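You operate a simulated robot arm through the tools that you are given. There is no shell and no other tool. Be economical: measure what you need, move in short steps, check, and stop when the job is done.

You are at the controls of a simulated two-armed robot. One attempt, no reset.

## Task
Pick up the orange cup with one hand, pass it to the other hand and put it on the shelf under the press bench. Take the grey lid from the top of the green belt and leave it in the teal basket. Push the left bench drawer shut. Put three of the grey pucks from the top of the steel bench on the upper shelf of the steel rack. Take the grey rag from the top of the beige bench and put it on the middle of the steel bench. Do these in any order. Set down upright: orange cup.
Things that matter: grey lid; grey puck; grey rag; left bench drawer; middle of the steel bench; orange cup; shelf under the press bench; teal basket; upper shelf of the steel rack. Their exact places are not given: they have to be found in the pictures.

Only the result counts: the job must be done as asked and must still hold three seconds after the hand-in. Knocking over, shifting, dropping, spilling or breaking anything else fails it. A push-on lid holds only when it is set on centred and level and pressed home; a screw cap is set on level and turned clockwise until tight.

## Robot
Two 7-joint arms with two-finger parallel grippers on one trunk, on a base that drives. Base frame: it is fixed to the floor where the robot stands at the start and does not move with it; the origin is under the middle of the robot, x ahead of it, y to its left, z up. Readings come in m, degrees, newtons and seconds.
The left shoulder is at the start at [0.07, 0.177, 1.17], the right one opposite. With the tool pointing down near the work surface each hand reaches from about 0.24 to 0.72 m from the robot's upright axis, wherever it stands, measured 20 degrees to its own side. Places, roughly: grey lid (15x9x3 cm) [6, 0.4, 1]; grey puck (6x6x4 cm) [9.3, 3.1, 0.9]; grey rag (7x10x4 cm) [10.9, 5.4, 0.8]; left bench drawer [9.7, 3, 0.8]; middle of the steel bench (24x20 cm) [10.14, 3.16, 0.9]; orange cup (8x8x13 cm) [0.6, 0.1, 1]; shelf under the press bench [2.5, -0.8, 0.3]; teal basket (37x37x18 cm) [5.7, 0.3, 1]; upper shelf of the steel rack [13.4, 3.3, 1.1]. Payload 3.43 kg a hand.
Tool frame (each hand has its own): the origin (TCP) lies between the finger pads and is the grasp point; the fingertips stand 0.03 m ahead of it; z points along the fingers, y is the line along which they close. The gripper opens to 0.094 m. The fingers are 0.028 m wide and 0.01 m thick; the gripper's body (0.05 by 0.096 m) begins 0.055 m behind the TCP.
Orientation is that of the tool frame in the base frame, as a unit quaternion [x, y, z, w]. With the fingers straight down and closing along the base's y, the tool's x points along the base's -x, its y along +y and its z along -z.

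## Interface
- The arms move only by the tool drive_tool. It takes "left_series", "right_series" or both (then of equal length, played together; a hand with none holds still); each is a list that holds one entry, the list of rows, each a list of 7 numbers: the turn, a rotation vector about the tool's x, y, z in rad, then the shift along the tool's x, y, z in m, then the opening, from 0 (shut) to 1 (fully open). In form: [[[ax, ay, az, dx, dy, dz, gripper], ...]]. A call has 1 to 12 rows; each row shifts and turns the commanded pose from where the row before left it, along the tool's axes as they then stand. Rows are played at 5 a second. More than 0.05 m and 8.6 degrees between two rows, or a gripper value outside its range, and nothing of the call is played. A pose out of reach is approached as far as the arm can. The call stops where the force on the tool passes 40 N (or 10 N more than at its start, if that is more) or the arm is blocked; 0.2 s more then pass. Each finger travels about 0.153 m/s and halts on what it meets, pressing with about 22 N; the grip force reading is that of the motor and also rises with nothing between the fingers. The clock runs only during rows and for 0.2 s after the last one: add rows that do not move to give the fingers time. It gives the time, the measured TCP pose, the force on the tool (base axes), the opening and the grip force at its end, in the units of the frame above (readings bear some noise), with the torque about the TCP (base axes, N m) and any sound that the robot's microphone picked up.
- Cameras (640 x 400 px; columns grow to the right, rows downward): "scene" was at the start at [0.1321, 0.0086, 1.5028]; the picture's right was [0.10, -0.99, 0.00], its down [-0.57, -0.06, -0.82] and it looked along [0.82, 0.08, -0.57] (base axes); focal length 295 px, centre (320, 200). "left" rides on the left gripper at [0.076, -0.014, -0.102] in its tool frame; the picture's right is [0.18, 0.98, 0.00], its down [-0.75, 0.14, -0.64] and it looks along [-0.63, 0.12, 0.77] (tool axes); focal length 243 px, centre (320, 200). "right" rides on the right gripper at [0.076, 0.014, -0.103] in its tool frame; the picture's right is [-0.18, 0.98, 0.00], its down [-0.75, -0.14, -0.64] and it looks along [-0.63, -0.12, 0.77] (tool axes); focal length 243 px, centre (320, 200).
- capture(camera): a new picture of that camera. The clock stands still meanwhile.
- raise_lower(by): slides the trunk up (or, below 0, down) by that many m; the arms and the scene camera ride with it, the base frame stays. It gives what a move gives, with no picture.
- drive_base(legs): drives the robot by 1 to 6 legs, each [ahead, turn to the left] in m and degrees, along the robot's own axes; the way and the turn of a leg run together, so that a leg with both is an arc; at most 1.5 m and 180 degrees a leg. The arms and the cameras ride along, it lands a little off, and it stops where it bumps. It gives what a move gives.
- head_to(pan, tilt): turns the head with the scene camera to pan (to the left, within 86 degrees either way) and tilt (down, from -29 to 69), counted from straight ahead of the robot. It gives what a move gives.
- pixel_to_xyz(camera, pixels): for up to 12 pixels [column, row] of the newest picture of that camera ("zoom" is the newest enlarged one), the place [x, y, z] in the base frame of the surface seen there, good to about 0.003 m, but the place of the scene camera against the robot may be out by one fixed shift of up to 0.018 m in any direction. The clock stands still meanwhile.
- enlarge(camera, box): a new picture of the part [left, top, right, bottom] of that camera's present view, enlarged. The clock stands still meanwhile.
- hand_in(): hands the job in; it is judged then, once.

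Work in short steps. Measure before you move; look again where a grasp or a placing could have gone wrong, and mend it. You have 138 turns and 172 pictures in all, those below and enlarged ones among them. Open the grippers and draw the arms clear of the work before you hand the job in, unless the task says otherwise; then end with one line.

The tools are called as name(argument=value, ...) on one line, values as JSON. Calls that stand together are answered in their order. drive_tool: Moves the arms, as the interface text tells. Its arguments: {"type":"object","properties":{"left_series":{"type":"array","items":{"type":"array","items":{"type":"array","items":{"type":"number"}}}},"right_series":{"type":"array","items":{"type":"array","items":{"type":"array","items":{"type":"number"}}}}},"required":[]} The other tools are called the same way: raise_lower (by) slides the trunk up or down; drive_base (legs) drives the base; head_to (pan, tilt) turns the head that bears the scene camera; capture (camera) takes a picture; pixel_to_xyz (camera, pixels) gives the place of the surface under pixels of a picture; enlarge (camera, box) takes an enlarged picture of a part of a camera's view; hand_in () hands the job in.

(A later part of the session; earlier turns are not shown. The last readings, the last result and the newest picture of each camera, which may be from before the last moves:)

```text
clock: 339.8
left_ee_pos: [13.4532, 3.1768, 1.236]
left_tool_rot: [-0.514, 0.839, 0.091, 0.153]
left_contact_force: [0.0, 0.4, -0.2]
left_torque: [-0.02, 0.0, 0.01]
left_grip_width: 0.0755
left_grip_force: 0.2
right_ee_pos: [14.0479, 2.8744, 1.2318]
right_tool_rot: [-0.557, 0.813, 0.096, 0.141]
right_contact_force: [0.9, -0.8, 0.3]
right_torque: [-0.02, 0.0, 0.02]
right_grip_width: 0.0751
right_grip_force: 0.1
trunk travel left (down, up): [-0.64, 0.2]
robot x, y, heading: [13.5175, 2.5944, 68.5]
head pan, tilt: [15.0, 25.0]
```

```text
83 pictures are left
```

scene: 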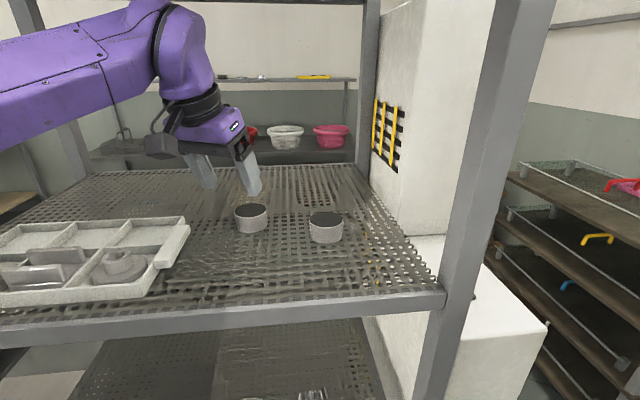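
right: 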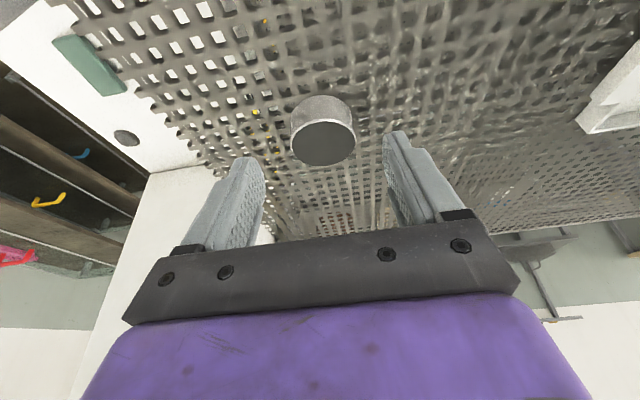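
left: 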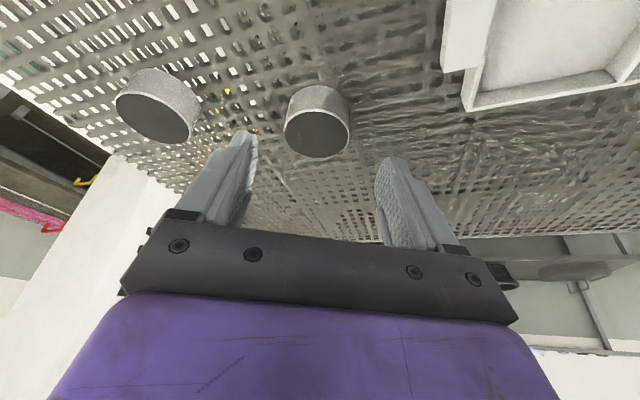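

Two pucks are on the shelf with room for a third. I back out, restore both hands to vertical, raise the trunk, and drive west to look for the way to the beige bench.

drive_base(legs=[[-0.55, 0]])

drive_tool(left_series=[[[0, 0.1163, 0, 0, 0, 0, 0.8], [0, 0.1163, 0, 0, 0, 0, 0.8], [0, 0.1163, 0, 0, 0, 0, 0.8], [0, 0, 0, 0, 0, 0, 0.8]]], right_series=[[[0, 0.1163, 0, 0, 0, 0, 0.8], [0, 0.1163, 0, 0, 0, 0, 0.8], [0, 0.1163, 0, 0, 0, 0, 0.8], [0, 0, 0, 0, 0, 0, 0.8]]])

raise_lower(by=0.2)

drive_base(legs=[[0, 111], [1.2, 0], [0.7, 0]])

head_to(pan=-75, tilt=15)

capture(camera="scene")

```text
clock: 343.0
left_ee_pos: [13.2528, 2.6637, 1.2359]
left_tool_rot: [-0.512, 0.84, 0.09, 0.153]
left_contact_force: [-0.6, 0.4, -0.7]
left_torque: [0.0, 0.0, 0.01]
left_grip_width: 0.0753
left_grip_force: 0.1
right_ee_pos: [13.8461, 2.3589, 1.2316]
right_tool_rot: [-0.556, 0.813, 0.098, 0.141]
right_contact_force: [0.1, 0.0, -0.4]
right_torque: [0.03, -0.02, 0.01]
right_grip_width: 0.0752
right_grip_force: 0.0
trunk travel left (down, up): [-0.64, 0.2]
robot x, y, heading: [13.3149, 2.0814, 68.0]
head pan, tilt: [15.0, 25.0]
```

```text
clock: 344.0
left_ee_pos: [13.2512, 2.663, 1.237]
left_tool_rot: [-0.52, 0.854, 0.001, 0.004]
left_contact_force: [0.1, 0.0, 0.1]
left_torque: [0.03, -0.03, 0.01]
left_grip_width: 0.0755
left_grip_force: 0.1
right_ee_pos: [13.8453, 2.3575, 1.2325]
right_tool_rot: [-0.563, 0.827, -0.001, -0.001]
right_contact_force: [-1.4, -0.5, 0.5]
right_torque: [0.0, 0.0, -0.03]
right_grip_width: 0.075
right_grip_force: 0.0
trunk travel left (down, up): [-0.64, 0.2]
robot x, y, heading: [13.3103, 2.078, 68.3]
head pan, tilt: [15.0, 25.0]
```

```text
clock: 346.2
left_ee_pos: [13.2512, 2.6653, 1.4363]
left_tool_rot: [-0.521, 0.854, 0.001, 0.004]
left_contact_force: [-0.2, 0.6, 0.2]
left_torque: [0.0, 0.01, 0.02]
left_grip_width: 0.075
left_grip_force: 0.0
right_ee_pos: [13.8457, 2.3578, 1.4307]
right_tool_rot: [-0.563, 0.826, -0.001, -0.002]
right_contact_force: [0.5, -0.2, 0.5]
right_torque: [0.02, -0.05, -0.02]
right_grip_width: 0.075
right_grip_force: 0.1
trunk travel left (down, up): [-0.84, 0.0]
robot x, y, heading: [13.3169, 2.0819, 68.2]
head pan, tilt: [15.0, 25.0]
```

```text
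clock: 360.6
left_ee_pos: [10.856, 1.8171, 1.4372]
left_tool_rot: [0.998, -0.055, -0.005, -0.002]
left_contact_force: [-0.2, 0.6, -0.6]
left_torque: [0.02, 0.03, 0.0]
left_grip_width: 0.0751
left_grip_force: 0.2
right_ee_pos: [10.9282, 2.4816, 1.4312]
right_tool_rot: [1.0, -0.003, 0.001, 0.001]
right_contact_force: [-0.2, -0.7, 0.2]
right_torque: [0.0, 0.04, -0.01]
right_grip_width: 0.0754
right_grip_force: 0.1
trunk travel left (down, up): [-0.84, 0.0]
robot x, y, heading: [11.3772, 2.0852, 179.1]
head pan, tilt: [15.0, 25.0]
```

```text
clock: 362.2
left_ee_pos: [10.8551, 1.8174, 1.4371]
left_tool_rot: [0.999, -0.054, -0.004, -0.003]
left_contact_force: [0.2, -0.4, 0.3]
left_torque: [0.0, 0.01, -0.03]
left_grip_width: 0.075
left_grip_force: 0.1
right_ee_pos: [10.9274, 2.4807, 1.4326]
right_tool_rot: [1.0, -0.002, 0.002, 0.001]
right_contact_force: [-0.2, 0.1, 0.8]
right_torque: [-0.03, -0.03, 0.02]
right_grip_width: 0.0753
right_grip_force: 0.0
trunk travel left (down, up): [-0.84, 0.0]
robot x, y, heading: [11.3733, 2.0852, 179.3]
head pan, tilt: [-75.0, 15.0]
```

```text
82 pictures are left
```

scene: 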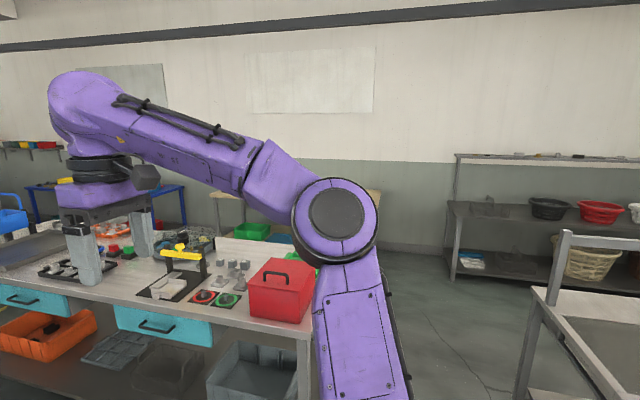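

A gap shows between the steel bench end and the next table. I turn to face it.

drive_base(legs=[[0, -90]])

head_to(pan=0, tilt=20)

capture(camera="scene")

```text
clock: 366.4
left_ee_pos: [11.1026, 2.6028, 1.436]
left_tool_rot: [-0.673, 0.74, 0.001, 0.005]
left_contact_force: [0.6, 0.2, 0.4]
left_torque: [0.01, -0.03, -0.02]
left_grip_width: 0.0753
left_grip_force: 0.1
right_ee_pos: [11.7661, 2.5379, 1.4318]
right_tool_rot: [0.709, -0.705, 0.001, 0.001]
right_contact_force: [0.4, 0.0, 0.8]
right_torque: [-0.01, 0.01, -0.03]
right_grip_width: 0.0753
right_grip_force: 0.1
trunk travel left (down, up): [-0.84, 0.0]
robot x, y, heading: [11.3774, 2.0871, 90.0]
head pan, tilt: [-75.0, 15.0]
```

```text
clock: 367.9
left_ee_pos: [11.1025, 2.6015, 1.4359]
left_tool_rot: [-0.673, 0.74, 0.002, 0.004]
left_contact_force: [-0.1, -0.2, 0.1]
left_torque: [0.03, -0.03, 0.02]
left_grip_width: 0.0751
left_grip_force: 0.0
right_ee_pos: [11.768, 2.5379, 1.4313]
right_tool_rot: [0.71, -0.704, 0.001, 0.001]
right_contact_force: [0.0, -0.3, -0.2]
right_torque: [0.01, 0.01, -0.05]
right_grip_width: 0.0751
right_grip_force: 0.1
trunk travel left (down, up): [-0.84, 0.0]
robot x, y, heading: [11.3748, 2.0849, 89.8]
head pan, tilt: [0.0, 20.0]
```

```text
81 pictures are left
```

scene: 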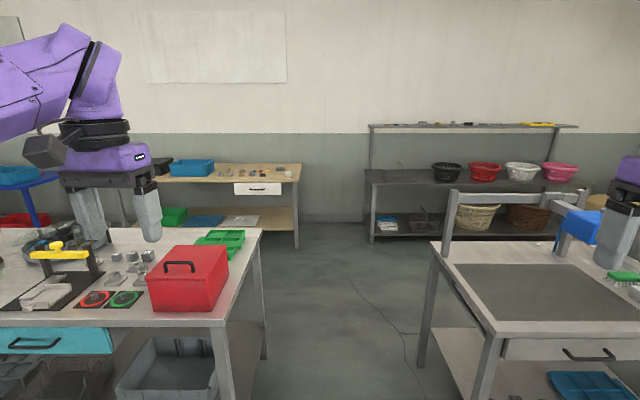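

The gap is open. I measure the bench ends and the rag candidate near (288,172).

pixel_to_xyz(camera="scene", pixels=[[225, 315], [262, 232], [432, 244], [470, 320], [300, 180], [288, 172], [275, 168], [250, 205], [240, 178], [370, 175], [205, 325], [455, 200]])

enlarge(camera="scene", box=[150, 140, 310, 240])

```text
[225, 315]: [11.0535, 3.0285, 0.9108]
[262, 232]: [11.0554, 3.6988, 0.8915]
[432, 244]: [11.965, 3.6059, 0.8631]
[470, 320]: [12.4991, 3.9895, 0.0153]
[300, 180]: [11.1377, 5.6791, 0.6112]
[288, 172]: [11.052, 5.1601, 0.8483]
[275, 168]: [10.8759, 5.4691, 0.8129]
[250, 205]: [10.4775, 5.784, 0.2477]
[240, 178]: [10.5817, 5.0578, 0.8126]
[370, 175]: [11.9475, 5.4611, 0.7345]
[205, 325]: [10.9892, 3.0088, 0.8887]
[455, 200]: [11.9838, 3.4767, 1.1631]
```

```text
4.00 times, centred on (230, 190) of scene
```

zoom: 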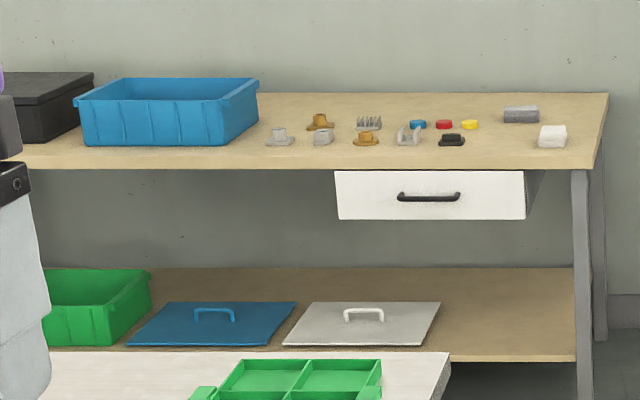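

Grey rag is at about (10.9,5.42); the white lump at (11.05,5.16) is something else. I drive through the gap and line up in front of the beige bench.

drive_base(legs=[[0, -3], [1.0, 0], [1.05, 0], [0, 48], [0.58, 0], [0, -45]])

head_to(pan=5, tilt=45)

capture(camera="scene")

```text
clock: 385.6
left_ee_pos: [10.8021, 5.0677, 1.4357]
left_tool_rot: [-0.669, 0.743, 0.001, 0.005]
left_contact_force: [0.7, 0.0, 1.1]
left_torque: [-0.01, 0.0, -0.01]
left_grip_width: 0.0753
left_grip_force: 0.0
right_ee_pos: [11.4673, 4.9996, 1.4309]
right_tool_rot: [0.707, -0.707, 0.002, 0.001]
right_contact_force: [-0.1, 0.1, 0.5]
right_torque: [0.0, 0.0, -0.01]
right_grip_width: 0.0754
right_grip_force: 0.1
trunk travel left (down, up): [-0.84, 0.0]
robot x, y, heading: [11.0704, 4.5506, 89.5]
head pan, tilt: [0.0, 20.0]
```

```text
clock: 386.5
left_ee_pos: [10.8037, 5.0674, 1.4363]
left_tool_rot: [-0.669, 0.743, 0.002, 0.004]
left_contact_force: [-0.3, 0.0, 0.5]
left_torque: [-0.02, 0.0, -0.03]
left_grip_width: 0.0753
left_grip_force: 0.0
right_ee_pos: [11.4679, 4.9999, 1.4306]
right_tool_rot: [-0.707, 0.707, -0.001, -0.001]
right_contact_force: [0.5, 0.0, 1.4]
right_torque: [-0.04, 0.0, -0.01]
right_grip_width: 0.0751
right_grip_force: 0.0
trunk travel left (down, up): [-0.84, 0.0]
robot x, y, heading: [11.0698, 4.5488, 89.5]
head pan, tilt: [5.0, 45.0]
```

```text
79 pictures are left
```

scene: 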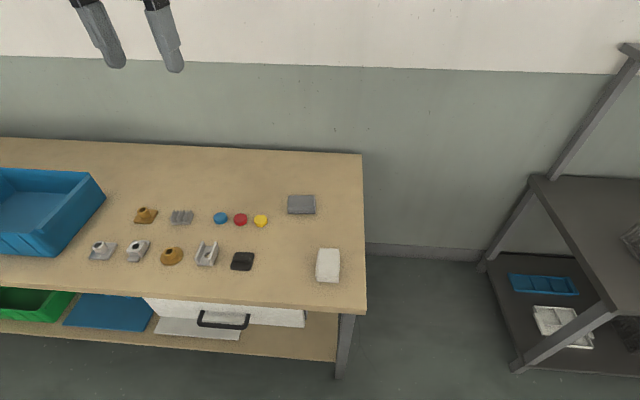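

The rag lies at (300,204). I measure it and drive ahead 0.17 m.

pixel_to_xyz(camera="scene", pixels=[[300, 200], [300, 211], [290, 205], [312, 205], [327, 260], [260, 220], [240, 318], [300, 300]])

drive_base(legs=[[0.17, 0]])

```text
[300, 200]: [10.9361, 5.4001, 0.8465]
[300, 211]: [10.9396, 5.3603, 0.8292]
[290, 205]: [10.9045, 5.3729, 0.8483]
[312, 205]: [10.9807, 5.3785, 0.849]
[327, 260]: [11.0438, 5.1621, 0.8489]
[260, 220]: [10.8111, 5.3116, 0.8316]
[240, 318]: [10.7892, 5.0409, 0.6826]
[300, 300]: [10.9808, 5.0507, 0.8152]
```

```text
clock: 388.0
left_ee_pos: [10.8048, 5.2325, 1.4372]
left_tool_rot: [-0.669, 0.743, 0.003, 0.005]
left_contact_force: [-0.4, -0.3, -0.1]
left_torque: [0.03, 0.02, 0.0]
left_grip_width: 0.0752
left_grip_force: 0.1
right_ee_pos: [11.4696, 5.1649, 1.4318]
right_tool_rot: [-0.707, 0.707, 0.0, 0.0]
right_contact_force: [-0.3, -0.5, 0.0]
right_torque: [0.03, -0.01, 0.01]
right_grip_width: 0.0752
right_grip_force: 0.1
trunk travel left (down, up): [-0.84, 0.0]
robot x, y, heading: [11.0765, 4.7165, 89.3]
head pan, tilt: [5.0, 45.0]
```

Rag centre ≈(10.942,5.39), 10 cm along x, 7 cm along y. I lower the trunk 0.2 m, bring the left hand above it and turn it ~84° to close along y.

raise_lower(by=-0.2)

drive_tool(left_series=[[[0, 0, 0, -0.034, -0.024, 0.02, 1], [0, 0, 0, -0.034, -0.024, 0.02, 1], [0, 0, 0, -0.034, -0.024, 0.02, 1], [0, 0, 0, -0.034, -0.024, 0.02, 1], [0, 0, 0, -0.034, -0.024, 0.02, 1], [0, 0, 0, 0, 0, 0.04, 1], [0, 0, 0, 0, 0, 0, 1]]])

drive_tool(left_series=[[[0, 0, 0.1333, 0, 0, 0, 1], [0, 0, 0.1333, 0, 0, 0, 1], [0, 0, 0.1333, 0, 0, 0, 1], [0, 0, 0.1333, 0, 0, 0, 1], [0, 0, 0.1333, 0, 0, 0, 1], [0, 0, 0.1333, 0, 0, 0, 1], [0, 0, 0.1333, 0, 0, 0, 1], [0, 0, 0.1333, 0, 0, 0, 1], [0, 0, 0.1333, 0, 0, 0, 1], [0, 0, 0.1333, 0, 0, 0, 1], [0, 0, 0.1333, 0, 0, 0, 1], [0, 0, 0, 0, 0, 0, 1]]])

capture(camera="left")

```text
clock: 390.1
left_ee_pos: [10.8055, 5.2371, 1.2372]
left_tool_rot: [-0.669, 0.743, 0.001, 0.005]
left_contact_force: [0.4, -0.9, -0.1]
left_torque: [-0.03, -0.01, -0.01]
left_grip_width: 0.075
left_grip_force: 0.1
right_ee_pos: [11.4688, 5.1695, 1.2327]
right_tool_rot: [-0.707, 0.707, -0.001, 0.0]
right_contact_force: [-0.1, 0.4, -0.1]
right_torque: [0.03, 0.0, 0.01]
right_grip_width: 0.0749
right_grip_force: 0.1
trunk travel left (down, up): [-0.64, 0.2]
robot x, y, heading: [11.0782, 4.7201, 89.8]
head pan, tilt: [5.0, 45.0]
```

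```text
clock: 391.7
left_ee_pos: [10.93, 5.3382, 1.1225]
left_tool_rot: [-0.669, 0.743, 0.002, 0.005]
left_contact_force: [-0.1, -0.6, 0.0]
left_torque: [0.0, 0.03, -0.02]
left_grip_width: 0.0939
left_grip_force: 0.0
left hand out of reach, approached as far as the arm can: row 4, 5
right_ee_pos: [11.4704, 5.168, 1.2316]
right_tool_rot: [0.707, -0.707, 0.0, 0.0]
right_contact_force: [-0.8, 0.2, 0.2]
right_torque: [0.03, 0.01, 0.05]
right_grip_width: 0.0749
right_grip_force: 0.1
trunk travel left (down, up): [-0.64, 0.2]
robot x, y, heading: [11.0776, 4.7185, 89.7]
head pan, tilt: [5.0, 45.0]
```

```text
clock: 394.3
left_ee_pos: [10.9291, 5.3382, 1.1214]
left_tool_rot: [0.001, 1.0, 0.004, 0.002]
left_contact_force: [-0.4, 0.3, 0.4]
left_torque: [0.02, 0.01, 0.0]
left_grip_width: 0.0939
left_grip_force: 0.1
right_ee_pos: [11.4695, 5.1688, 1.2315]
right_tool_rot: [-0.707, 0.707, 0.0, -0.001]
right_contact_force: [0.1, 0.3, -0.2]
right_torque: [0.02, 0.01, 0.0]
right_grip_width: 0.0753
right_grip_force: 0.1
trunk travel left (down, up): [-0.64, 0.2]
robot x, y, heading: [11.077, 4.7156, 89.7]
head pan, tilt: [5.0, 45.0]
```

```text
78 pictures are left
```

left: 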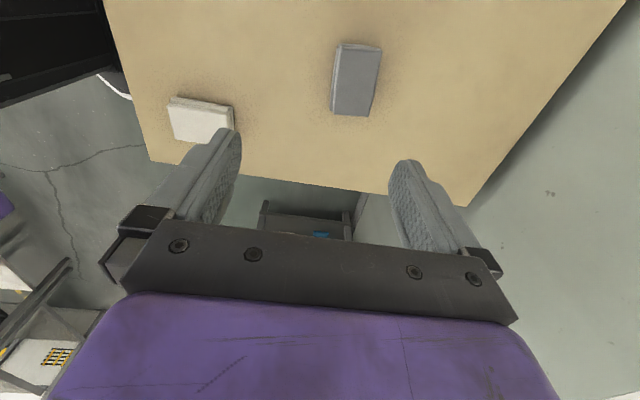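

I measure the rag with the left camera.

pixel_to_xyz(camera="left", pixels=[[356, 80], [336, 80], [376, 80], [358, 46], [350, 112], [300, 100], [342, 45], [380, 50], [335, 110], [367, 114]])

```text
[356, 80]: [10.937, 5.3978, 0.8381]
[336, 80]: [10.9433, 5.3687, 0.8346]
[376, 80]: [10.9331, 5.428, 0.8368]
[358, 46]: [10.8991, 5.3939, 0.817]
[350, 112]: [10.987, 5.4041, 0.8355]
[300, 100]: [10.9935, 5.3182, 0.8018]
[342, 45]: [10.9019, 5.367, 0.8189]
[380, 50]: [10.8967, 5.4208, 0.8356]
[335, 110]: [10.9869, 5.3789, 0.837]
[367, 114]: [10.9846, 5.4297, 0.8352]
```

Rag centre (10.944,5.398), top 0.837, bench 0.802, skewed ~7°. I creep the base 5 cm ahead, then align the hand over it.

drive_base(legs=[[0.05, 0]])

drive_tool(left_series=[[[0, 0, -0.12, -0.015, 0.005, 0.04, 1], [0, 0, 0, 0, 0.005, 0.04, 1], [0, 0, 0, 0, 0, 0.04, 1], [0, 0, 0, 0, 0, 0, 1]]])

```text
clock: 395.2
left_ee_pos: [10.9295, 5.3778, 1.1267]
left_tool_rot: [0.0, 1.0, 0.009, 0.003]
left_contact_force: [0.2, -0.3, 1.2]
left_torque: [0.05, -0.01, -0.02]
left_grip_width: 0.094
left_grip_force: 0.0
right_ee_pos: [11.4693, 5.2088, 1.2352]
right_tool_rot: [0.707, -0.707, -0.002, -0.002]
right_contact_force: [1.3, 0.3, 0.2]
right_torque: [0.08, 0.02, 0.01]
right_grip_width: 0.0752
right_grip_force: 0.0
trunk travel left (down, up): [-0.64, 0.2]
robot x, y, heading: [11.0729, 4.7648, 89.7]
head pan, tilt: [5.0, 45.0]
```

```text
clock: 396.2
left_ee_pos: [10.9466, 5.4002, 1.001]
left_tool_rot: [-0.06, 0.998, 0.007, 0.003]
left_contact_force: [0.6, -0.3, 0.7]
left_torque: [0.01, -0.03, 0.0]
left_grip_width: 0.0941
left_grip_force: 0.0
right_ee_pos: [11.4691, 5.2162, 1.2328]
right_tool_rot: [0.707, -0.707, -0.001, 0.001]
right_contact_force: [0.5, 0.5, 0.3]
right_torque: [0.05, 0.01, 0.04]
right_grip_width: 0.0753
right_grip_force: 0.1
trunk travel left (down, up): [-0.64, 0.2]
robot x, y, heading: [11.0763, 4.7688, 89.5]
head pan, tilt: [5.0, 45.0]
```

Aligned at (10.947,5.400). I descend to TCP z≈0.838 and close on the rag.

drive_tool(left_series=[[[0, 0, 0, 0.002, 0, 0.045, 1], [0, 0, 0, 0, 0, 0.045, 1], [0, 0, 0, 0, 0, 0.045, 1], [0, 0, 0, 0, 0, 0.027, 1], [0, 0, 0, 0, 0, 0, 1]]])

drive_tool(left_series=[[[0, 0, 0, 0, 0, 0, 0], [0, 0, 0, 0, 0, 0, 0], [0, 0, 0, 0, 0, 0, 0], [0, 0, 0, 0, 0, 0, 0]]])

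capture(camera="left")

```text
clock: 397.4
left_ee_pos: [10.9448, 5.3994, 0.8388]
left_tool_rot: [-0.06, 0.998, 0.005, 0.003]
left_contact_force: [0.6, -0.1, 0.3]
left_torque: [-0.02, -0.04, -0.02]
left_grip_width: 0.0938
left_grip_force: 0.0
right_ee_pos: [11.4698, 5.2168, 1.2323]
right_tool_rot: [0.707, -0.707, 0.001, 0.001]
right_contact_force: [0.1, -0.1, 0.0]
right_torque: [0.0, 0.02, 0.01]
right_grip_width: 0.0752
right_grip_force: 0.1
trunk travel left (down, up): [-0.64, 0.2]
robot x, y, heading: [11.0753, 4.767, 89.4]
head pan, tilt: [5.0, 45.0]
```

```text
clock: 398.4
left_ee_pos: [10.9436, 5.3989, 0.8399]
left_tool_rot: [-0.061, 0.998, 0.007, 0.003]
left_contact_force: [-0.1, 3.4, 9.4]
left_torque: [-0.2, -0.04, -0.07]
left_grip_width: 0.0645
left_grip_force: 21.8
right_ee_pos: [11.4696, 5.217, 1.2312]
right_tool_rot: [-0.707, 0.708, -0.001, -0.001]
right_contact_force: [0.3, 0.3, -0.5]
right_torque: [0.01, -0.01, 0.01]
right_grip_width: 0.0752
right_grip_force: 0.0
trunk travel left (down, up): [-0.64, 0.2]
robot x, y, heading: [11.073, 4.7668, 89.5]
head pan, tilt: [5.0, 45.0]
```

```text
77 pictures are left
```

left: 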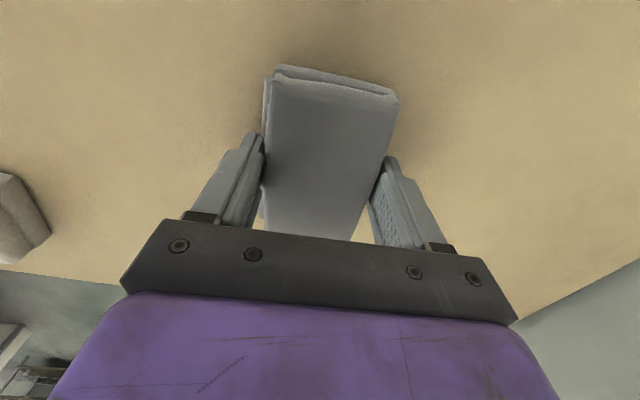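

Rag gripped (64 mm). I lift it, raise the trunk, back away and return through the gap to the aisle.

drive_tool(left_series=[[[0, 0, 0, 0, 0, -0.03, 0], [0, 0, 0, 0, 0, -0.045, 0], [0, 0, 0, 0, 0, -0.045, 0], [0, 0, 0, 0, 0, -0.045, 0], [0, 0, 0, 0, 0, -0.045, 0], [0, 0, 0, 0, 0, -0.04, 0], [0, 0, 0, 0, 0, 0, 0]]])

raise_lower(by=0.2)

drive_base(legs=[[-0.3, 0], [0, -135], [0.58, 0], [0, -45]])

head_to(pan=0, tilt=25)

capture(camera="scene")

```text
clock: 400.1
left_ee_pos: [10.9422, 5.3991, 1.0901]
left_tool_rot: [-0.059, 0.998, 0.004, 0.003]
left_contact_force: [-0.2, -0.9, -0.8]
left_torque: [-0.02, 0.01, 0.02]
left_grip_width: 0.0646
left_grip_force: 21.8
right_ee_pos: [11.4699, 5.2176, 1.2323]
right_tool_rot: [-0.706, 0.708, -0.001, -0.001]
right_contact_force: [-0.8, -0.9, 0.6]
right_torque: [-0.04, 0.0, -0.02]
right_grip_width: 0.0752
right_grip_force: 0.1
trunk travel left (down, up): [-0.64, 0.2]
robot x, y, heading: [11.0753, 4.7674, 89.6]
head pan, tilt: [5.0, 45.0]
```

```text
clock: 402.2
left_ee_pos: [10.9427, 5.3993, 1.2894]
left_tool_rot: [-0.06, 0.998, 0.005, 0.004]
left_contact_force: [-0.4, -0.2, -0.9]
left_torque: [-0.01, -0.03, -0.01]
left_grip_width: 0.0645
left_grip_force: 21.8
right_ee_pos: [11.4704, 5.2176, 1.4313]
right_tool_rot: [-0.707, 0.707, 0.0, -0.001]
right_contact_force: [0.6, -0.5, 0.9]
right_torque: [0.0, -0.01, -0.02]
right_grip_width: 0.0754
right_grip_force: 0.1
trunk travel left (down, up): [-0.84, 0.0]
robot x, y, heading: [11.0749, 4.7689, 89.5]
head pan, tilt: [5.0, 45.0]
```

```text
clock: 414.9
left_ee_pos: [11.5903, 3.41, 1.2903]
left_tool_rot: [0.999, 0.043, -0.004, 0.005]
left_contact_force: [0.0, 0.2, -0.8]
left_torque: [-0.02, 0.0, 0.0]
left_grip_width: 0.0642
left_grip_force: 22.2
right_ee_pos: [11.0707, 3.6072, 1.4319]
right_tool_rot: [0.719, 0.695, 0.001, -0.001]
right_contact_force: [-0.1, 0.5, -0.3]
right_torque: [0.02, 0.02, -0.02]
right_grip_width: 0.075
right_grip_force: 0.0
trunk travel left (down, up): [-0.84, 0.0]
robot x, y, heading: [11.4788, 4.0464, -92.3]
head pan, tilt: [5.0, 45.0]
```

```text
clock: 415.8
left_ee_pos: [11.5891, 3.4101, 1.2894]
left_tool_rot: [0.999, 0.043, -0.004, 0.006]
left_contact_force: [-0.1, -0.5, -0.8]
left_torque: [-0.02, 0.0, 0.0]
left_grip_width: 0.0641
left_grip_force: 22.1
right_ee_pos: [11.0693, 3.609, 1.432]
right_tool_rot: [0.719, 0.695, 0.001, 0.0]
right_contact_force: [-0.1, 0.3, 0.2]
right_torque: [0.01, -0.01, 0.01]
right_grip_width: 0.0751
right_grip_force: 0.1
trunk travel left (down, up): [-0.84, 0.0]
robot x, y, heading: [11.4792, 4.0453, -92.2]
head pan, tilt: [0.0, 25.0]
```

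```text
76 pictures are left
```

scene: 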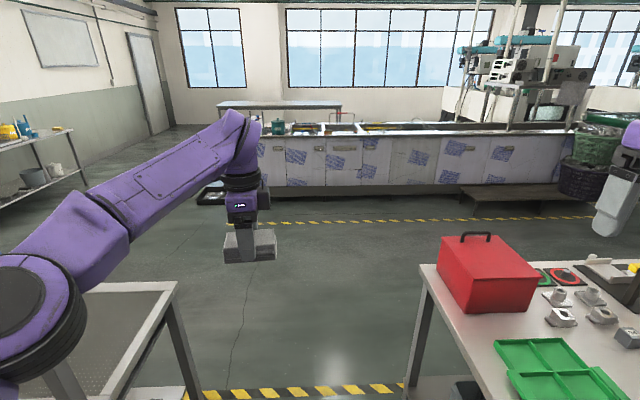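

Clear. I drive south, turn west, go to x≈10.2 and turn to face the bench.

drive_base(legs=[[1.0, 0], [0.95, 0], [0, -88], [1.15, 0], [0, -90]])

head_to(pan=0, tilt=40)

capture(camera="scene")

```text
clock: 438.5
left_ee_pos: [10.0896, 2.6308, 1.2902]
left_tool_rot: [-0.084, 0.996, 0.005, 0.003]
left_contact_force: [0.5, -0.2, -0.9]
left_torque: [0.0, 0.02, -0.02]
left_grip_width: 0.0641
left_grip_force: 21.6
right_ee_pos: [10.6242, 2.4748, 1.4327]
right_tool_rot: [0.724, -0.69, 0.001, 0.001]
right_contact_force: [-0.5, -0.3, -0.3]
right_torque: [-0.01, -0.03, 0.02]
right_grip_width: 0.0754
right_grip_force: 0.0
trunk travel left (down, up): [-0.84, 0.0]
robot x, y, heading: [10.25, 2.0066, 92.3]
head pan, tilt: [0.0, 25.0]
```

```text
clock: 439.3
left_ee_pos: [10.0909, 2.6308, 1.2897]
left_tool_rot: [-0.083, 0.997, 0.005, 0.003]
left_contact_force: [0.4, -0.2, -0.1]
left_torque: [0.01, 0.0, -0.01]
left_grip_width: 0.0645
left_grip_force: 21.6
right_ee_pos: [10.6257, 2.4739, 1.4325]
right_tool_rot: [0.723, -0.69, 0.0, 0.0]
right_contact_force: [-0.3, 0.6, 0.2]
right_torque: [0.02, 0.01, 0.02]
right_grip_width: 0.0752
right_grip_force: 0.0
trunk travel left (down, up): [-0.84, 0.0]
robot x, y, heading: [10.2505, 2.0079, 92.2]
head pan, tilt: [0.0, 40.0]
```

```text
75 pictures are left
```

scene: 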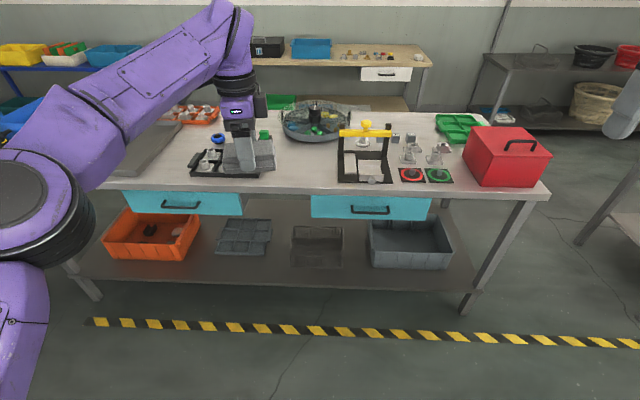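

The free middle spot is around (300,168). I measure it and its neighbours.

pixel_to_xyz(camera="scene", pixels=[[300, 168], [300, 185], [339, 180], [339, 150], [262, 178], [315, 140], [285, 138], [300, 150], [345, 160]])

drive_base(legs=[[0.3, 0]])

head_to(pan=0, tilt=55)

capture(camera="scene")

```text
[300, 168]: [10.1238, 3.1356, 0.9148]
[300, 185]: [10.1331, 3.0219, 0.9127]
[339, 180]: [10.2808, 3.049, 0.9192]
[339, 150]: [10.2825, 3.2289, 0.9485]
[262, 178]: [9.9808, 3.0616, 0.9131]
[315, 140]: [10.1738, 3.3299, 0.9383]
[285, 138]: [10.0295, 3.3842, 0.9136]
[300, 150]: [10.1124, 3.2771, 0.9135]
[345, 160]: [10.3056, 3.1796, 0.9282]
```

```text
clock: 441.4
left_ee_pos: [10.0758, 2.927, 1.2916]
left_tool_rot: [-0.085, 0.996, 0.007, 0.004]
left_contact_force: [-0.6, -0.3, -0.9]
left_torque: [-0.02, -0.01, -0.02]
left_grip_width: 0.0641
left_grip_force: 21.5
right_ee_pos: [10.6105, 2.7738, 1.4346]
right_tool_rot: [0.725, -0.688, 0.0, 0.0]
right_contact_force: [0.5, 0.3, -0.1]
right_torque: [0.02, -0.02, -0.01]
right_grip_width: 0.0752
right_grip_force: 0.0
trunk travel left (down, up): [-0.84, 0.0]
robot x, y, heading: [10.2389, 2.3057, 92.3]
head pan, tilt: [0.0, 40.0]
```

```text
clock: 442.1
left_ee_pos: [10.0751, 2.9305, 1.2902]
left_tool_rot: [-0.085, 0.996, 0.004, 0.003]
left_contact_force: [-0.4, 0.2, -1.2]
left_torque: [-0.01, 0.0, 0.01]
left_grip_width: 0.0643
left_grip_force: 21.7
right_ee_pos: [10.6105, 2.7771, 1.4309]
right_tool_rot: [0.724, -0.689, 0.0, 0.001]
right_contact_force: [1.0, 0.2, 0.5]
right_torque: [-0.03, 0.0, -0.01]
right_grip_width: 0.0753
right_grip_force: 0.1
trunk travel left (down, up): [-0.84, 0.0]
robot x, y, heading: [10.2405, 2.3045, 92.6]
head pan, tilt: [0.0, 55.0]
```

```text
74 pictures are left
```

scene: 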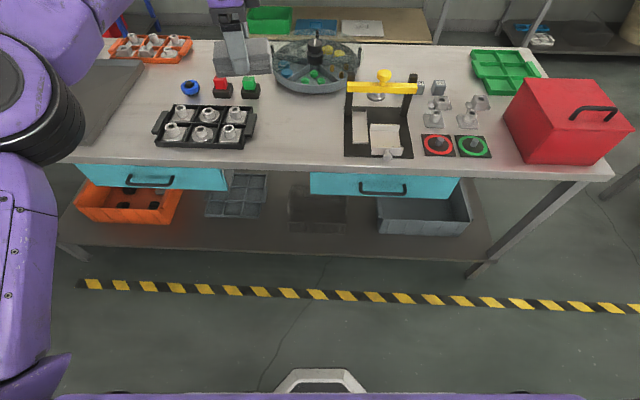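

I drive 0.25 m closer with the rag high, then shift it to (10.14,3.16) and lower to just above the bench.

drive_base(legs=[[0.25, 0]])

drive_tool(left_series=[[[0, 0, 0, -0.035, -0.012, 0, 0], [0, 0, 0, -0.035, -0.012, 0, 0], [0, 0, 0, 0, 0, 0.045, 0], [0, 0, 0, 0, 0, 0.045, 0], [0, 0, 0, 0, 0, 0.045, 0], [0, 0, 0, 0, 0, 0.045, 0], [0, 0, 0, 0, 0, 0.045, 0], [0, 0, 0, 0, 0, 0.04, 0], [0, 0, 0, 0, 0, 0, 0]]])

capture(camera="left")

capture(camera="scene")

```text
clock: 444.0
left_ee_pos: [10.0663, 3.1834, 1.2912]
left_tool_rot: [-0.084, 0.996, 0.007, 0.003]
left_contact_force: [0.2, 0.5, 0.2]
left_torque: [0.0, 0.02, -0.06]
left_grip_width: 0.0643
left_grip_force: 22.1
right_ee_pos: [10.6013, 3.0272, 1.4329]
right_tool_rot: [0.724, -0.69, 0.0, 0.0]
right_contact_force: [-0.2, -0.2, 0.6]
right_torque: [-0.02, 0.0, 0.01]
right_grip_width: 0.0752
right_grip_force: 0.0
trunk travel left (down, up): [-0.84, 0.0]
robot x, y, heading: [10.2277, 2.5579, 92.4]
head pan, tilt: [0.0, 55.0]
```

```text
clock: 446.0
left_ee_pos: [10.1423, 3.1765, 1.028]
left_tool_rot: [-0.084, 0.996, 0.005, 0.004]
left_contact_force: [-0.7, 0.2, 0.1]
left_torque: [-0.03, -0.01, -0.01]
left_grip_width: 0.0642
left_grip_force: 22.4
right_ee_pos: [10.6013, 3.0301, 1.4321]
right_tool_rot: [0.724, -0.689, 0.0, 0.001]
right_contact_force: [-0.8, -0.3, -0.3]
right_torque: [0.01, 0.02, 0.01]
right_grip_width: 0.0754
right_grip_force: 0.0
trunk travel left (down, up): [-0.84, 0.0]
robot x, y, heading: [10.2305, 2.5599, 92.4]
head pan, tilt: [0.0, 55.0]
```

```text
73 pictures are left
```

left: 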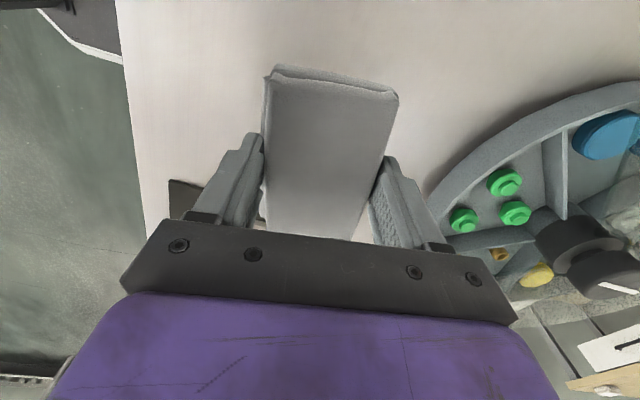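

```text
72 pictures are left
```

scene: 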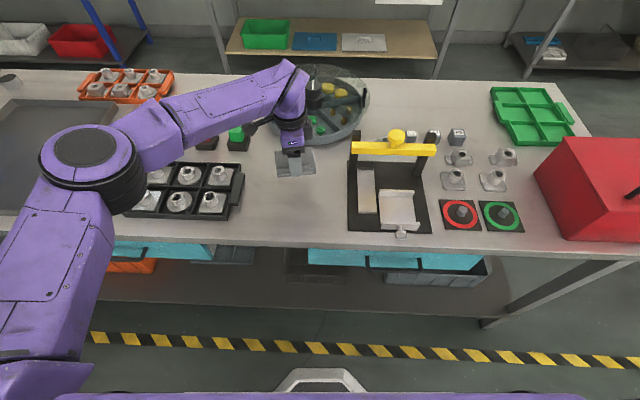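

Spot is clear. I shift 2 cm toward me and lower to contact.

drive_tool(left_series=[[[0, 0, 0, 0, -0.018, 0.02, 0], [0, 0, 0, 0, 0, 0.035, 0], [0, 0, 0, 0, 0, 0.022, 0], [0, 0, 0, 0, 0, 0.004, 0], [0, 0, 0, 0, 0, 0.004, 0], [0, 0, 0, 0, 0, 0, 0]]])

```text
clock: 447.4
left_ee_pos: [10.1445, 3.159, 0.9408]
left_tool_rot: [-0.083, 0.996, 0.006, 0.003]
left_contact_force: [-0.4, 0.3, -1.4]
left_torque: [-0.03, -0.01, -0.01]
left_grip_width: 0.0641
left_grip_force: 21.7
right_ee_pos: [10.6018, 3.0305, 1.4317]
right_tool_rot: [0.724, -0.69, 0.0, 0.0]
right_contact_force: [0.9, -0.8, -0.3]
right_torque: [0.03, 0.01, 0.03]
right_grip_width: 0.0753
right_grip_force: 0.1
trunk travel left (down, up): [-0.84, 0.0]
robot x, y, heading: [10.2332, 2.5608, 92.2]
head pan, tilt: [0.0, 55.0]
```

Almost at the bench (rag bottom ~1–2 mm above). I lower 2 mm, open and lift away.

drive_tool(left_series=[[[0, 0, 0, 0, 0, 0.002, 0], [0, 0, 0, 0, 0, 0, 0], [0, 0, 0, 0, 0, 0, 1], [0, 0, 0, 0, 0, 0, 1], [0, 0, 0, 0, 0, 0, 1], [0, 0, 0, 0, 0, -0.03, 1], [0, 0, 0, 0, 0, -0.045, 1], [0, 0, 0, 0, 0, -0.045, 1], [0, 0, 0, 0, 0, -0.045, 1], [0, 0, 0, 0, 0, -0.045, 1], [0, 0, 0, 0, 0, -0.045, 1], [0, 0, 0, 0, 0, 0, 1]]])

capture(camera="left")

```text
clock: 450.0
left_ee_pos: [10.143, 3.1575, 1.196]
left_tool_rot: [-0.084, 0.996, 0.004, 0.003]
left_contact_force: [0.0, 0.0, -0.2]
left_torque: [0.01, -0.01, -0.04]
left_grip_width: 0.0939
left_grip_force: 0.1
right_ee_pos: [10.6004, 3.0296, 1.4317]
right_tool_rot: [0.724, -0.69, 0.002, 0.0]
right_contact_force: [0.3, -0.7, 0.2]
right_torque: [0.03, -0.03, 0.0]
right_grip_width: 0.0753
right_grip_force: 0.0
trunk travel left (down, up): [-0.84, 0.0]
robot x, y, heading: [10.2323, 2.5642, 92.3]
head pan, tilt: [0.0, 55.0]
```

```text
71 pictures are left
```

left: 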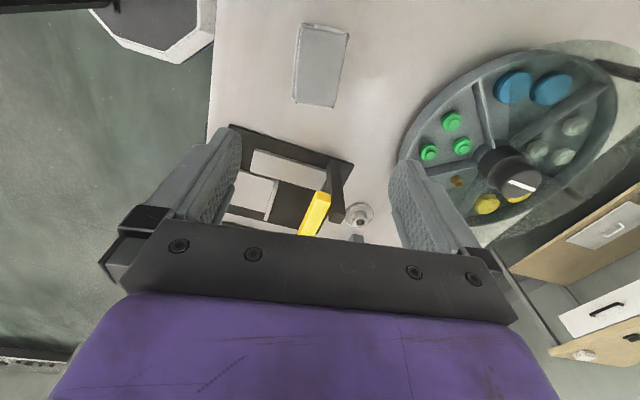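

The rag lies on the middle spot. I raise the left hand, undo its yaw, and back away to go for the third puck.

drive_tool(left_series=[[[0, 0, 0, 0, 0, -0.045, 1], [0, 0, 0, 0, 0, -0.045, 1], [0, 0, -0.135, 0, 0, 0, 1], [0, 0, -0.135, 0, 0, 0, 1], [0, 0, -0.135, 0, 0, 0, 1], [0, 0, -0.135, 0, 0, 0, 1], [0, 0, -0.135, 0, 0, 0, 1], [0, 0, -0.135, 0, 0, 0, 1], [0, 0, -0.135, 0, 0, 0, 1], [0, 0, -0.135, 0, 0, 0, 1], [0, 0, -0.135, 0, 0, 0, 1], [0, 0, -0.135, 0, 0, 0, 1]]])

drive_base(legs=[[-0.55, 0]])

drive_tool(left_series=[[[0, 0, 0, 0.04, 0.02, 0, 0.5], [0, 0, 0, 0.04, 0.02, 0, 0.5], [0, 0, 0, 0.04, 0.02, 0, 0.5], [0, 0, 0, 0.03, 0.02, 0, 0.5], [0, 0, 0, 0, 0, 0, 0.5]]])

head_to(pan=10, tilt=35)

capture(camera="scene")

```text
clock: 452.6
left_ee_pos: [10.1429, 3.1567, 1.2837]
left_tool_rot: [-0.689, 0.725, 0.003, 0.006]
left_contact_force: [-0.8, 0.8, -0.3]
left_torque: [-0.02, -0.01, -0.02]
left_grip_width: 0.094
left_grip_force: 0.1
right_ee_pos: [10.6007, 3.0302, 1.4336]
right_tool_rot: [0.724, -0.69, 0.0, 0.0]
right_contact_force: [0.1, 0.1, -0.4]
right_torque: [-0.04, 0.02, -0.01]
right_grip_width: 0.0749
right_grip_force: 0.1
trunk travel left (down, up): [-0.84, 0.0]
robot x, y, heading: [10.2289, 2.5607, 92.3]
head pan, tilt: [0.0, 55.0]
```

```text
clock: 455.7
left_ee_pos: [10.164, 2.6204, 1.2827]
left_tool_rot: [-0.688, 0.726, 0.002, 0.005]
left_contact_force: [-0.3, -0.2, 0.7]
left_torque: [0.01, -0.02, 0.0]
left_grip_width: 0.0941
left_grip_force: 0.0
right_ee_pos: [10.6227, 2.4956, 1.4305]
right_tool_rot: [0.724, -0.69, 0.0, 0.0]
right_contact_force: [0.6, 0.8, -0.2]
right_torque: [-0.02, 0.0, 0.0]
right_grip_width: 0.0749
right_grip_force: 0.1
trunk travel left (down, up): [-0.84, 0.0]
robot x, y, heading: [10.248, 2.0235, 92.1]
head pan, tilt: [0.0, 55.0]
```

```text
clock: 456.9
left_ee_pos: [10.0726, 2.4734, 1.2817]
left_tool_rot: [-0.688, 0.725, 0.001, 0.005]
left_contact_force: [-0.3, -0.2, 0.2]
left_torque: [0.0, 0.01, 0.0]
left_grip_width: 0.0473
left_grip_force: 0.1
right_ee_pos: [10.622, 2.4938, 1.4316]
right_tool_rot: [0.724, -0.689, 0.001, 0.0]
right_contact_force: [0.0, 0.5, 0.0]
right_torque: [0.05, -0.02, 0.04]
right_grip_width: 0.0749
right_grip_force: 0.0
trunk travel left (down, up): [-0.84, 0.0]
robot x, y, heading: [10.2514, 2.0257, 92.4]
head pan, tilt: [0.0, 55.0]
```

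```text
clock: 457.7
left_ee_pos: [10.075, 2.4714, 1.2813]
left_tool_rot: [-0.688, 0.726, 0.002, 0.005]
left_contact_force: [0.7, 0.0, 0.3]
left_torque: [-0.04, -0.03, 0.01]
left_grip_width: 0.047
left_grip_force: 0.0
right_ee_pos: [10.6237, 2.4929, 1.4324]
right_tool_rot: [0.724, -0.69, 0.001, 0.001]
right_contact_force: [0.3, 0.0, -0.1]
right_torque: [0.02, -0.02, 0.01]
right_grip_width: 0.0753
right_grip_force: 0.1
trunk travel left (down, up): [-0.84, 0.0]
robot x, y, heading: [10.2508, 2.0208, 92.5]
head pan, tilt: [10.0, 35.0]
```

```text
70 pictures are left
```

scene: 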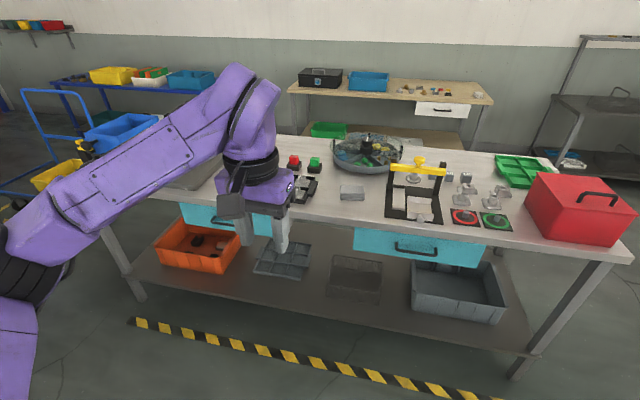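

Rag is well placed. I drive west to x≈9.05 and face the tray with the remaining puck.

drive_base(legs=[[0, 88], [1.2, 0], [0, -90], [0.3, 0]])

head_to(pan=0, tilt=50)

capture(camera="scene")

```text
clock: 473.1
left_ee_pos: [8.9365, 2.7563, 1.2822]
left_tool_rot: [-0.657, 0.754, 0.002, 0.006]
left_contact_force: [0.8, 0.2, -0.6]
left_torque: [0.01, 0.01, 0.05]
left_grip_width: 0.047
left_grip_force: 0.0
right_ee_pos: [9.4862, 2.7302, 1.4334]
right_tool_rot: [-0.695, 0.719, 0.0, 0.0]
right_contact_force: [-0.4, -1.1, 0.9]
right_torque: [0.05, -0.03, 0.02]
right_grip_width: 0.075
right_grip_force: 0.0
trunk travel left (down, up): [-0.84, 0.0]
robot x, y, heading: [9.0719, 2.2941, 87.5]
head pan, tilt: [10.0, 35.0]
```

```text
clock: 473.8
left_ee_pos: [8.9386, 2.759, 1.2817]
left_tool_rot: [-0.656, 0.754, 0.002, 0.005]
left_contact_force: [0.2, 0.1, -0.5]
left_torque: [-0.03, -0.03, 0.01]
left_grip_width: 0.0473
left_grip_force: 0.1
right_ee_pos: [9.484, 2.7334, 1.4322]
right_tool_rot: [-0.695, 0.719, -0.001, -0.001]
right_contact_force: [0.7, -0.5, -0.3]
right_torque: [0.0, -0.01, 0.0]
right_grip_width: 0.0751
right_grip_force: 0.0
trunk travel left (down, up): [-0.84, 0.0]
robot x, y, heading: [9.0751, 2.2947, 87.8]
head pan, tilt: [0.0, 50.0]
```

```text
69 pictures are left
```

scene: 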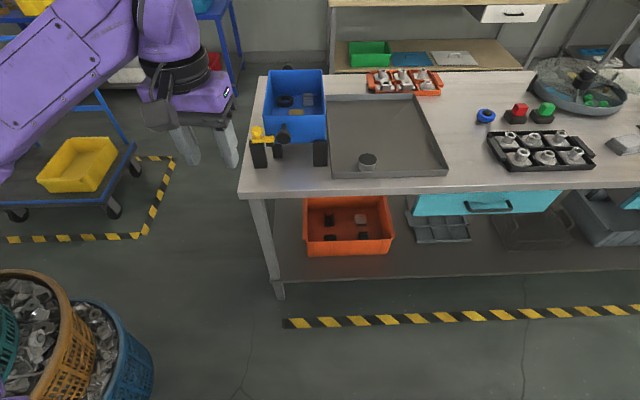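

The puck is at (368,161). I drive 0.25 m ahead and bring the right hand over it.

drive_base(legs=[[0.25, 0]])

drive_tool(right_series=[[[0, 0, 0, -0.016, 0.0405, 0.02, 1], [0, 0, 0, -0.016, 0.0405, 0.02, 1], [0, 0, 0, -0.016, 0.0405, 0.02, 1], [0, 0, 0, -0.016, 0.0405, 0.02, 1], [0, 0, 0, -0.016, 0.0405, 0.02, 1], [0, 0, 0, -0.016, 0.0405, 0.02, 1], [0, 0, 0, 0, 0, 0.045, 1], [0, 0, 0, 0, 0, 0.045, 1], [0, 0, 0, 0, 0, 0.045, 1], [0, 0, 0, 0, 0, 0, 1]]])

capture(camera="right")

```text
clock: 475.6
left_ee_pos: [8.9451, 3.0026, 1.2835]
left_tool_rot: [-0.659, 0.752, 0.002, 0.007]
left_contact_force: [0.4, -1.5, 0.2]
left_torque: [0.0, 0.02, 0.01]
left_grip_width: 0.0468
left_grip_force: 0.1
right_ee_pos: [9.4928, 2.9802, 1.4341]
right_tool_rot: [-0.697, 0.717, 0.0, 0.0]
right_contact_force: [-0.8, -0.2, -1.1]
right_torque: [0.01, -0.01, 0.01]
right_grip_width: 0.0753
right_grip_force: 0.1
trunk travel left (down, up): [-0.84, 0.0]
robot x, y, heading: [9.0854, 2.5452, 87.8]
head pan, tilt: [0.0, 50.0]
```

```text
clock: 477.9
left_ee_pos: [8.9432, 3.0048, 1.2819]
left_tool_rot: [-0.659, 0.752, 0.001, 0.007]
left_contact_force: [-0.1, 0.0, -0.3]
left_torque: [0.0, 0.01, 0.0]
left_grip_width: 0.0472
left_grip_force: 0.0
right_ee_pos: [9.2536, 3.0831, 1.1774]
right_tool_rot: [-0.697, 0.717, 0.0, 0.0]
right_contact_force: [-0.7, -0.4, 0.6]
right_torque: [0.03, 0.04, 0.02]
right_grip_width: 0.0941
right_grip_force: 0.2
trunk travel left (down, up): [-0.84, 0.0]
robot x, y, heading: [9.086, 2.5459, 87.5]
head pan, tilt: [0.0, 50.0]
```

```text
68 pictures are left
```

right: 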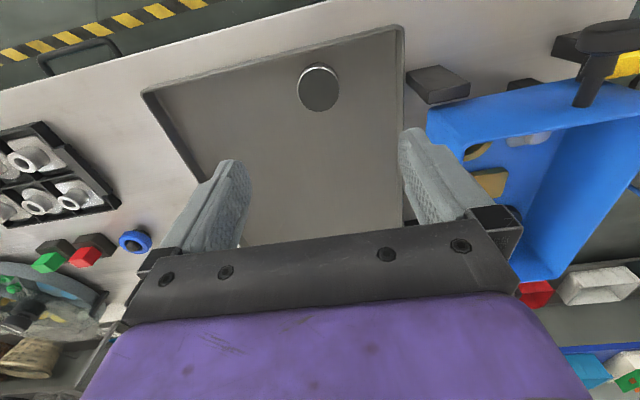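

pixel_to_xyz(camera="right", pixels=[[318, 89], [299, 88], [338, 90], [318, 108], [319, 70], [425, 85], [440, 120], [350, 130]])

```text
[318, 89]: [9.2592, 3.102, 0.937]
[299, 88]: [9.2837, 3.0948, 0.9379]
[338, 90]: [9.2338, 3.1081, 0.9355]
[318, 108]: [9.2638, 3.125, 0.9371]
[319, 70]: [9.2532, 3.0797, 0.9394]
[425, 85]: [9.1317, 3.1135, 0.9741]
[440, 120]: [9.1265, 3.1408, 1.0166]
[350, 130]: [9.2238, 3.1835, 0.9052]
```

Puck centre (9.2595,3.102). I align, descend to z≈0.94 and grip.

drive_tool(right_series=[[[0, 0, 0, -0.019, -0.005, 0.02, 0.9], [0, 0, 0, 0, 0, 0.045, 0.9], [0, 0, 0, 0, 0, 0.045, 0.9], [0, 0, 0, 0, 0, 0.045, 0.9], [0, 0, 0, 0, 0, 0.045, 0.9], [0, 0, 0, 0, 0, 0.037, 0.9], [0, 0, 0, 0, 0, 0, 0.9], [0, 0, 0, 0, 0, 0, 0], [0, 0, 0, 0, 0, 0, 0], [0, 0, 0, 0, 0, 0, 0], [0, 0, 0, 0, 0, 0, 0]]])

capture(camera="right")

```text
clock: 480.2
left_ee_pos: [8.944, 3.0051, 1.2822]
left_tool_rot: [-0.659, 0.752, 0.002, 0.006]
left_contact_force: [0.6, 0.5, -0.2]
left_torque: [0.02, -0.01, 0.01]
left_grip_width: 0.047
left_grip_force: 0.0
right_ee_pos: [9.2561, 3.1047, 0.9392]
right_tool_rot: [-0.697, 0.717, 0.0, 0.0]
right_contact_force: [-0.6, 0.3, -0.7]
right_torque: [-0.02, 0.0, -0.01]
right_grip_width: 0.0573
right_grip_force: 21.8
trunk travel left (down, up): [-0.84, 0.0]
robot x, y, heading: [9.0837, 2.545, 87.7]
head pan, tilt: [0.0, 50.0]
```

```text
67 pictures are left
```

right: 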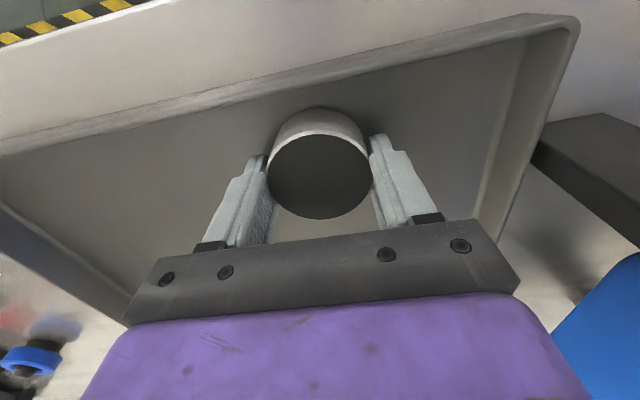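

Puck gripped (57 mm). I lift, move it to my right side, back off and drive east along the aisle to the rack.

drive_tool(right_series=[[[0, 0, 0, 0, 0, -0.03, 0], [0, 0, 0, 0, 0, -0.045, 0], [0, 0, 0, 0, 0, -0.045, 0], [0, 0, 0, 0, 0, -0.045, 0], [0, 0, 0, 0, 0, -0.045, 0], [0, 0, 0, 0, 0, -0.045, 0], [0, 0, 0, 0, 0, -0.045, 0], [0, 0, 0, 0, -0.03, 0, 0], [0, 0, 0, 0, -0.03, 0, 0], [0, 0, 0, 0, -0.03, 0, 0], [0, 0, 0, 0, 0, 0, 0]]])

drive_base(legs=[[-0.48, 0], [0, -88], [1.5, 0], [1.5, 0], [1.13, 0]])

```text
clock: 482.6
left_ee_pos: [8.9438, 3.0064, 1.2821]
left_tool_rot: [-0.659, 0.752, 0.002, 0.006]
left_contact_force: [0.0, -0.1, -0.6]
left_torque: [0.03, 0.01, -0.01]
left_grip_width: 0.047
left_grip_force: 0.2
right_ee_pos: [9.347, 3.1039, 1.2391]
right_tool_rot: [-0.697, 0.717, 0.0, 0.0]
right_contact_force: [0.0, -0.2, -3.0]
right_torque: [-0.01, 0.01, 0.02]
right_grip_width: 0.0574
right_grip_force: 22.0
trunk travel left (down, up): [-0.84, 0.0]
robot x, y, heading: [9.0818, 2.5457, 87.8]
head pan, tilt: [0.0, 50.0]
```

```text
clock: 508.7
left_ee_pos: [13.6522, 2.3762, 1.282]
left_tool_rot: [0.029, 1.0, -0.004, 0.006]
left_contact_force: [0.0, -0.1, 1.1]
left_torque: [-0.03, -0.01, -0.01]
left_grip_width: 0.047
left_grip_force: 0.0
right_ee_pos: [13.7806, 1.9828, 1.2404]
right_tool_rot: [-0.022, 1.0, 0.0, 0.0]
right_contact_force: [0.7, 0.2, -2.5]
right_torque: [0.0, -0.01, 0.01]
right_grip_width: 0.0569
right_grip_force: 22.6
trunk travel left (down, up): [-0.84, 0.0]
robot x, y, heading: [13.2075, 2.1983, 2.0]
head pan, tilt: [0.0, 50.0]
```

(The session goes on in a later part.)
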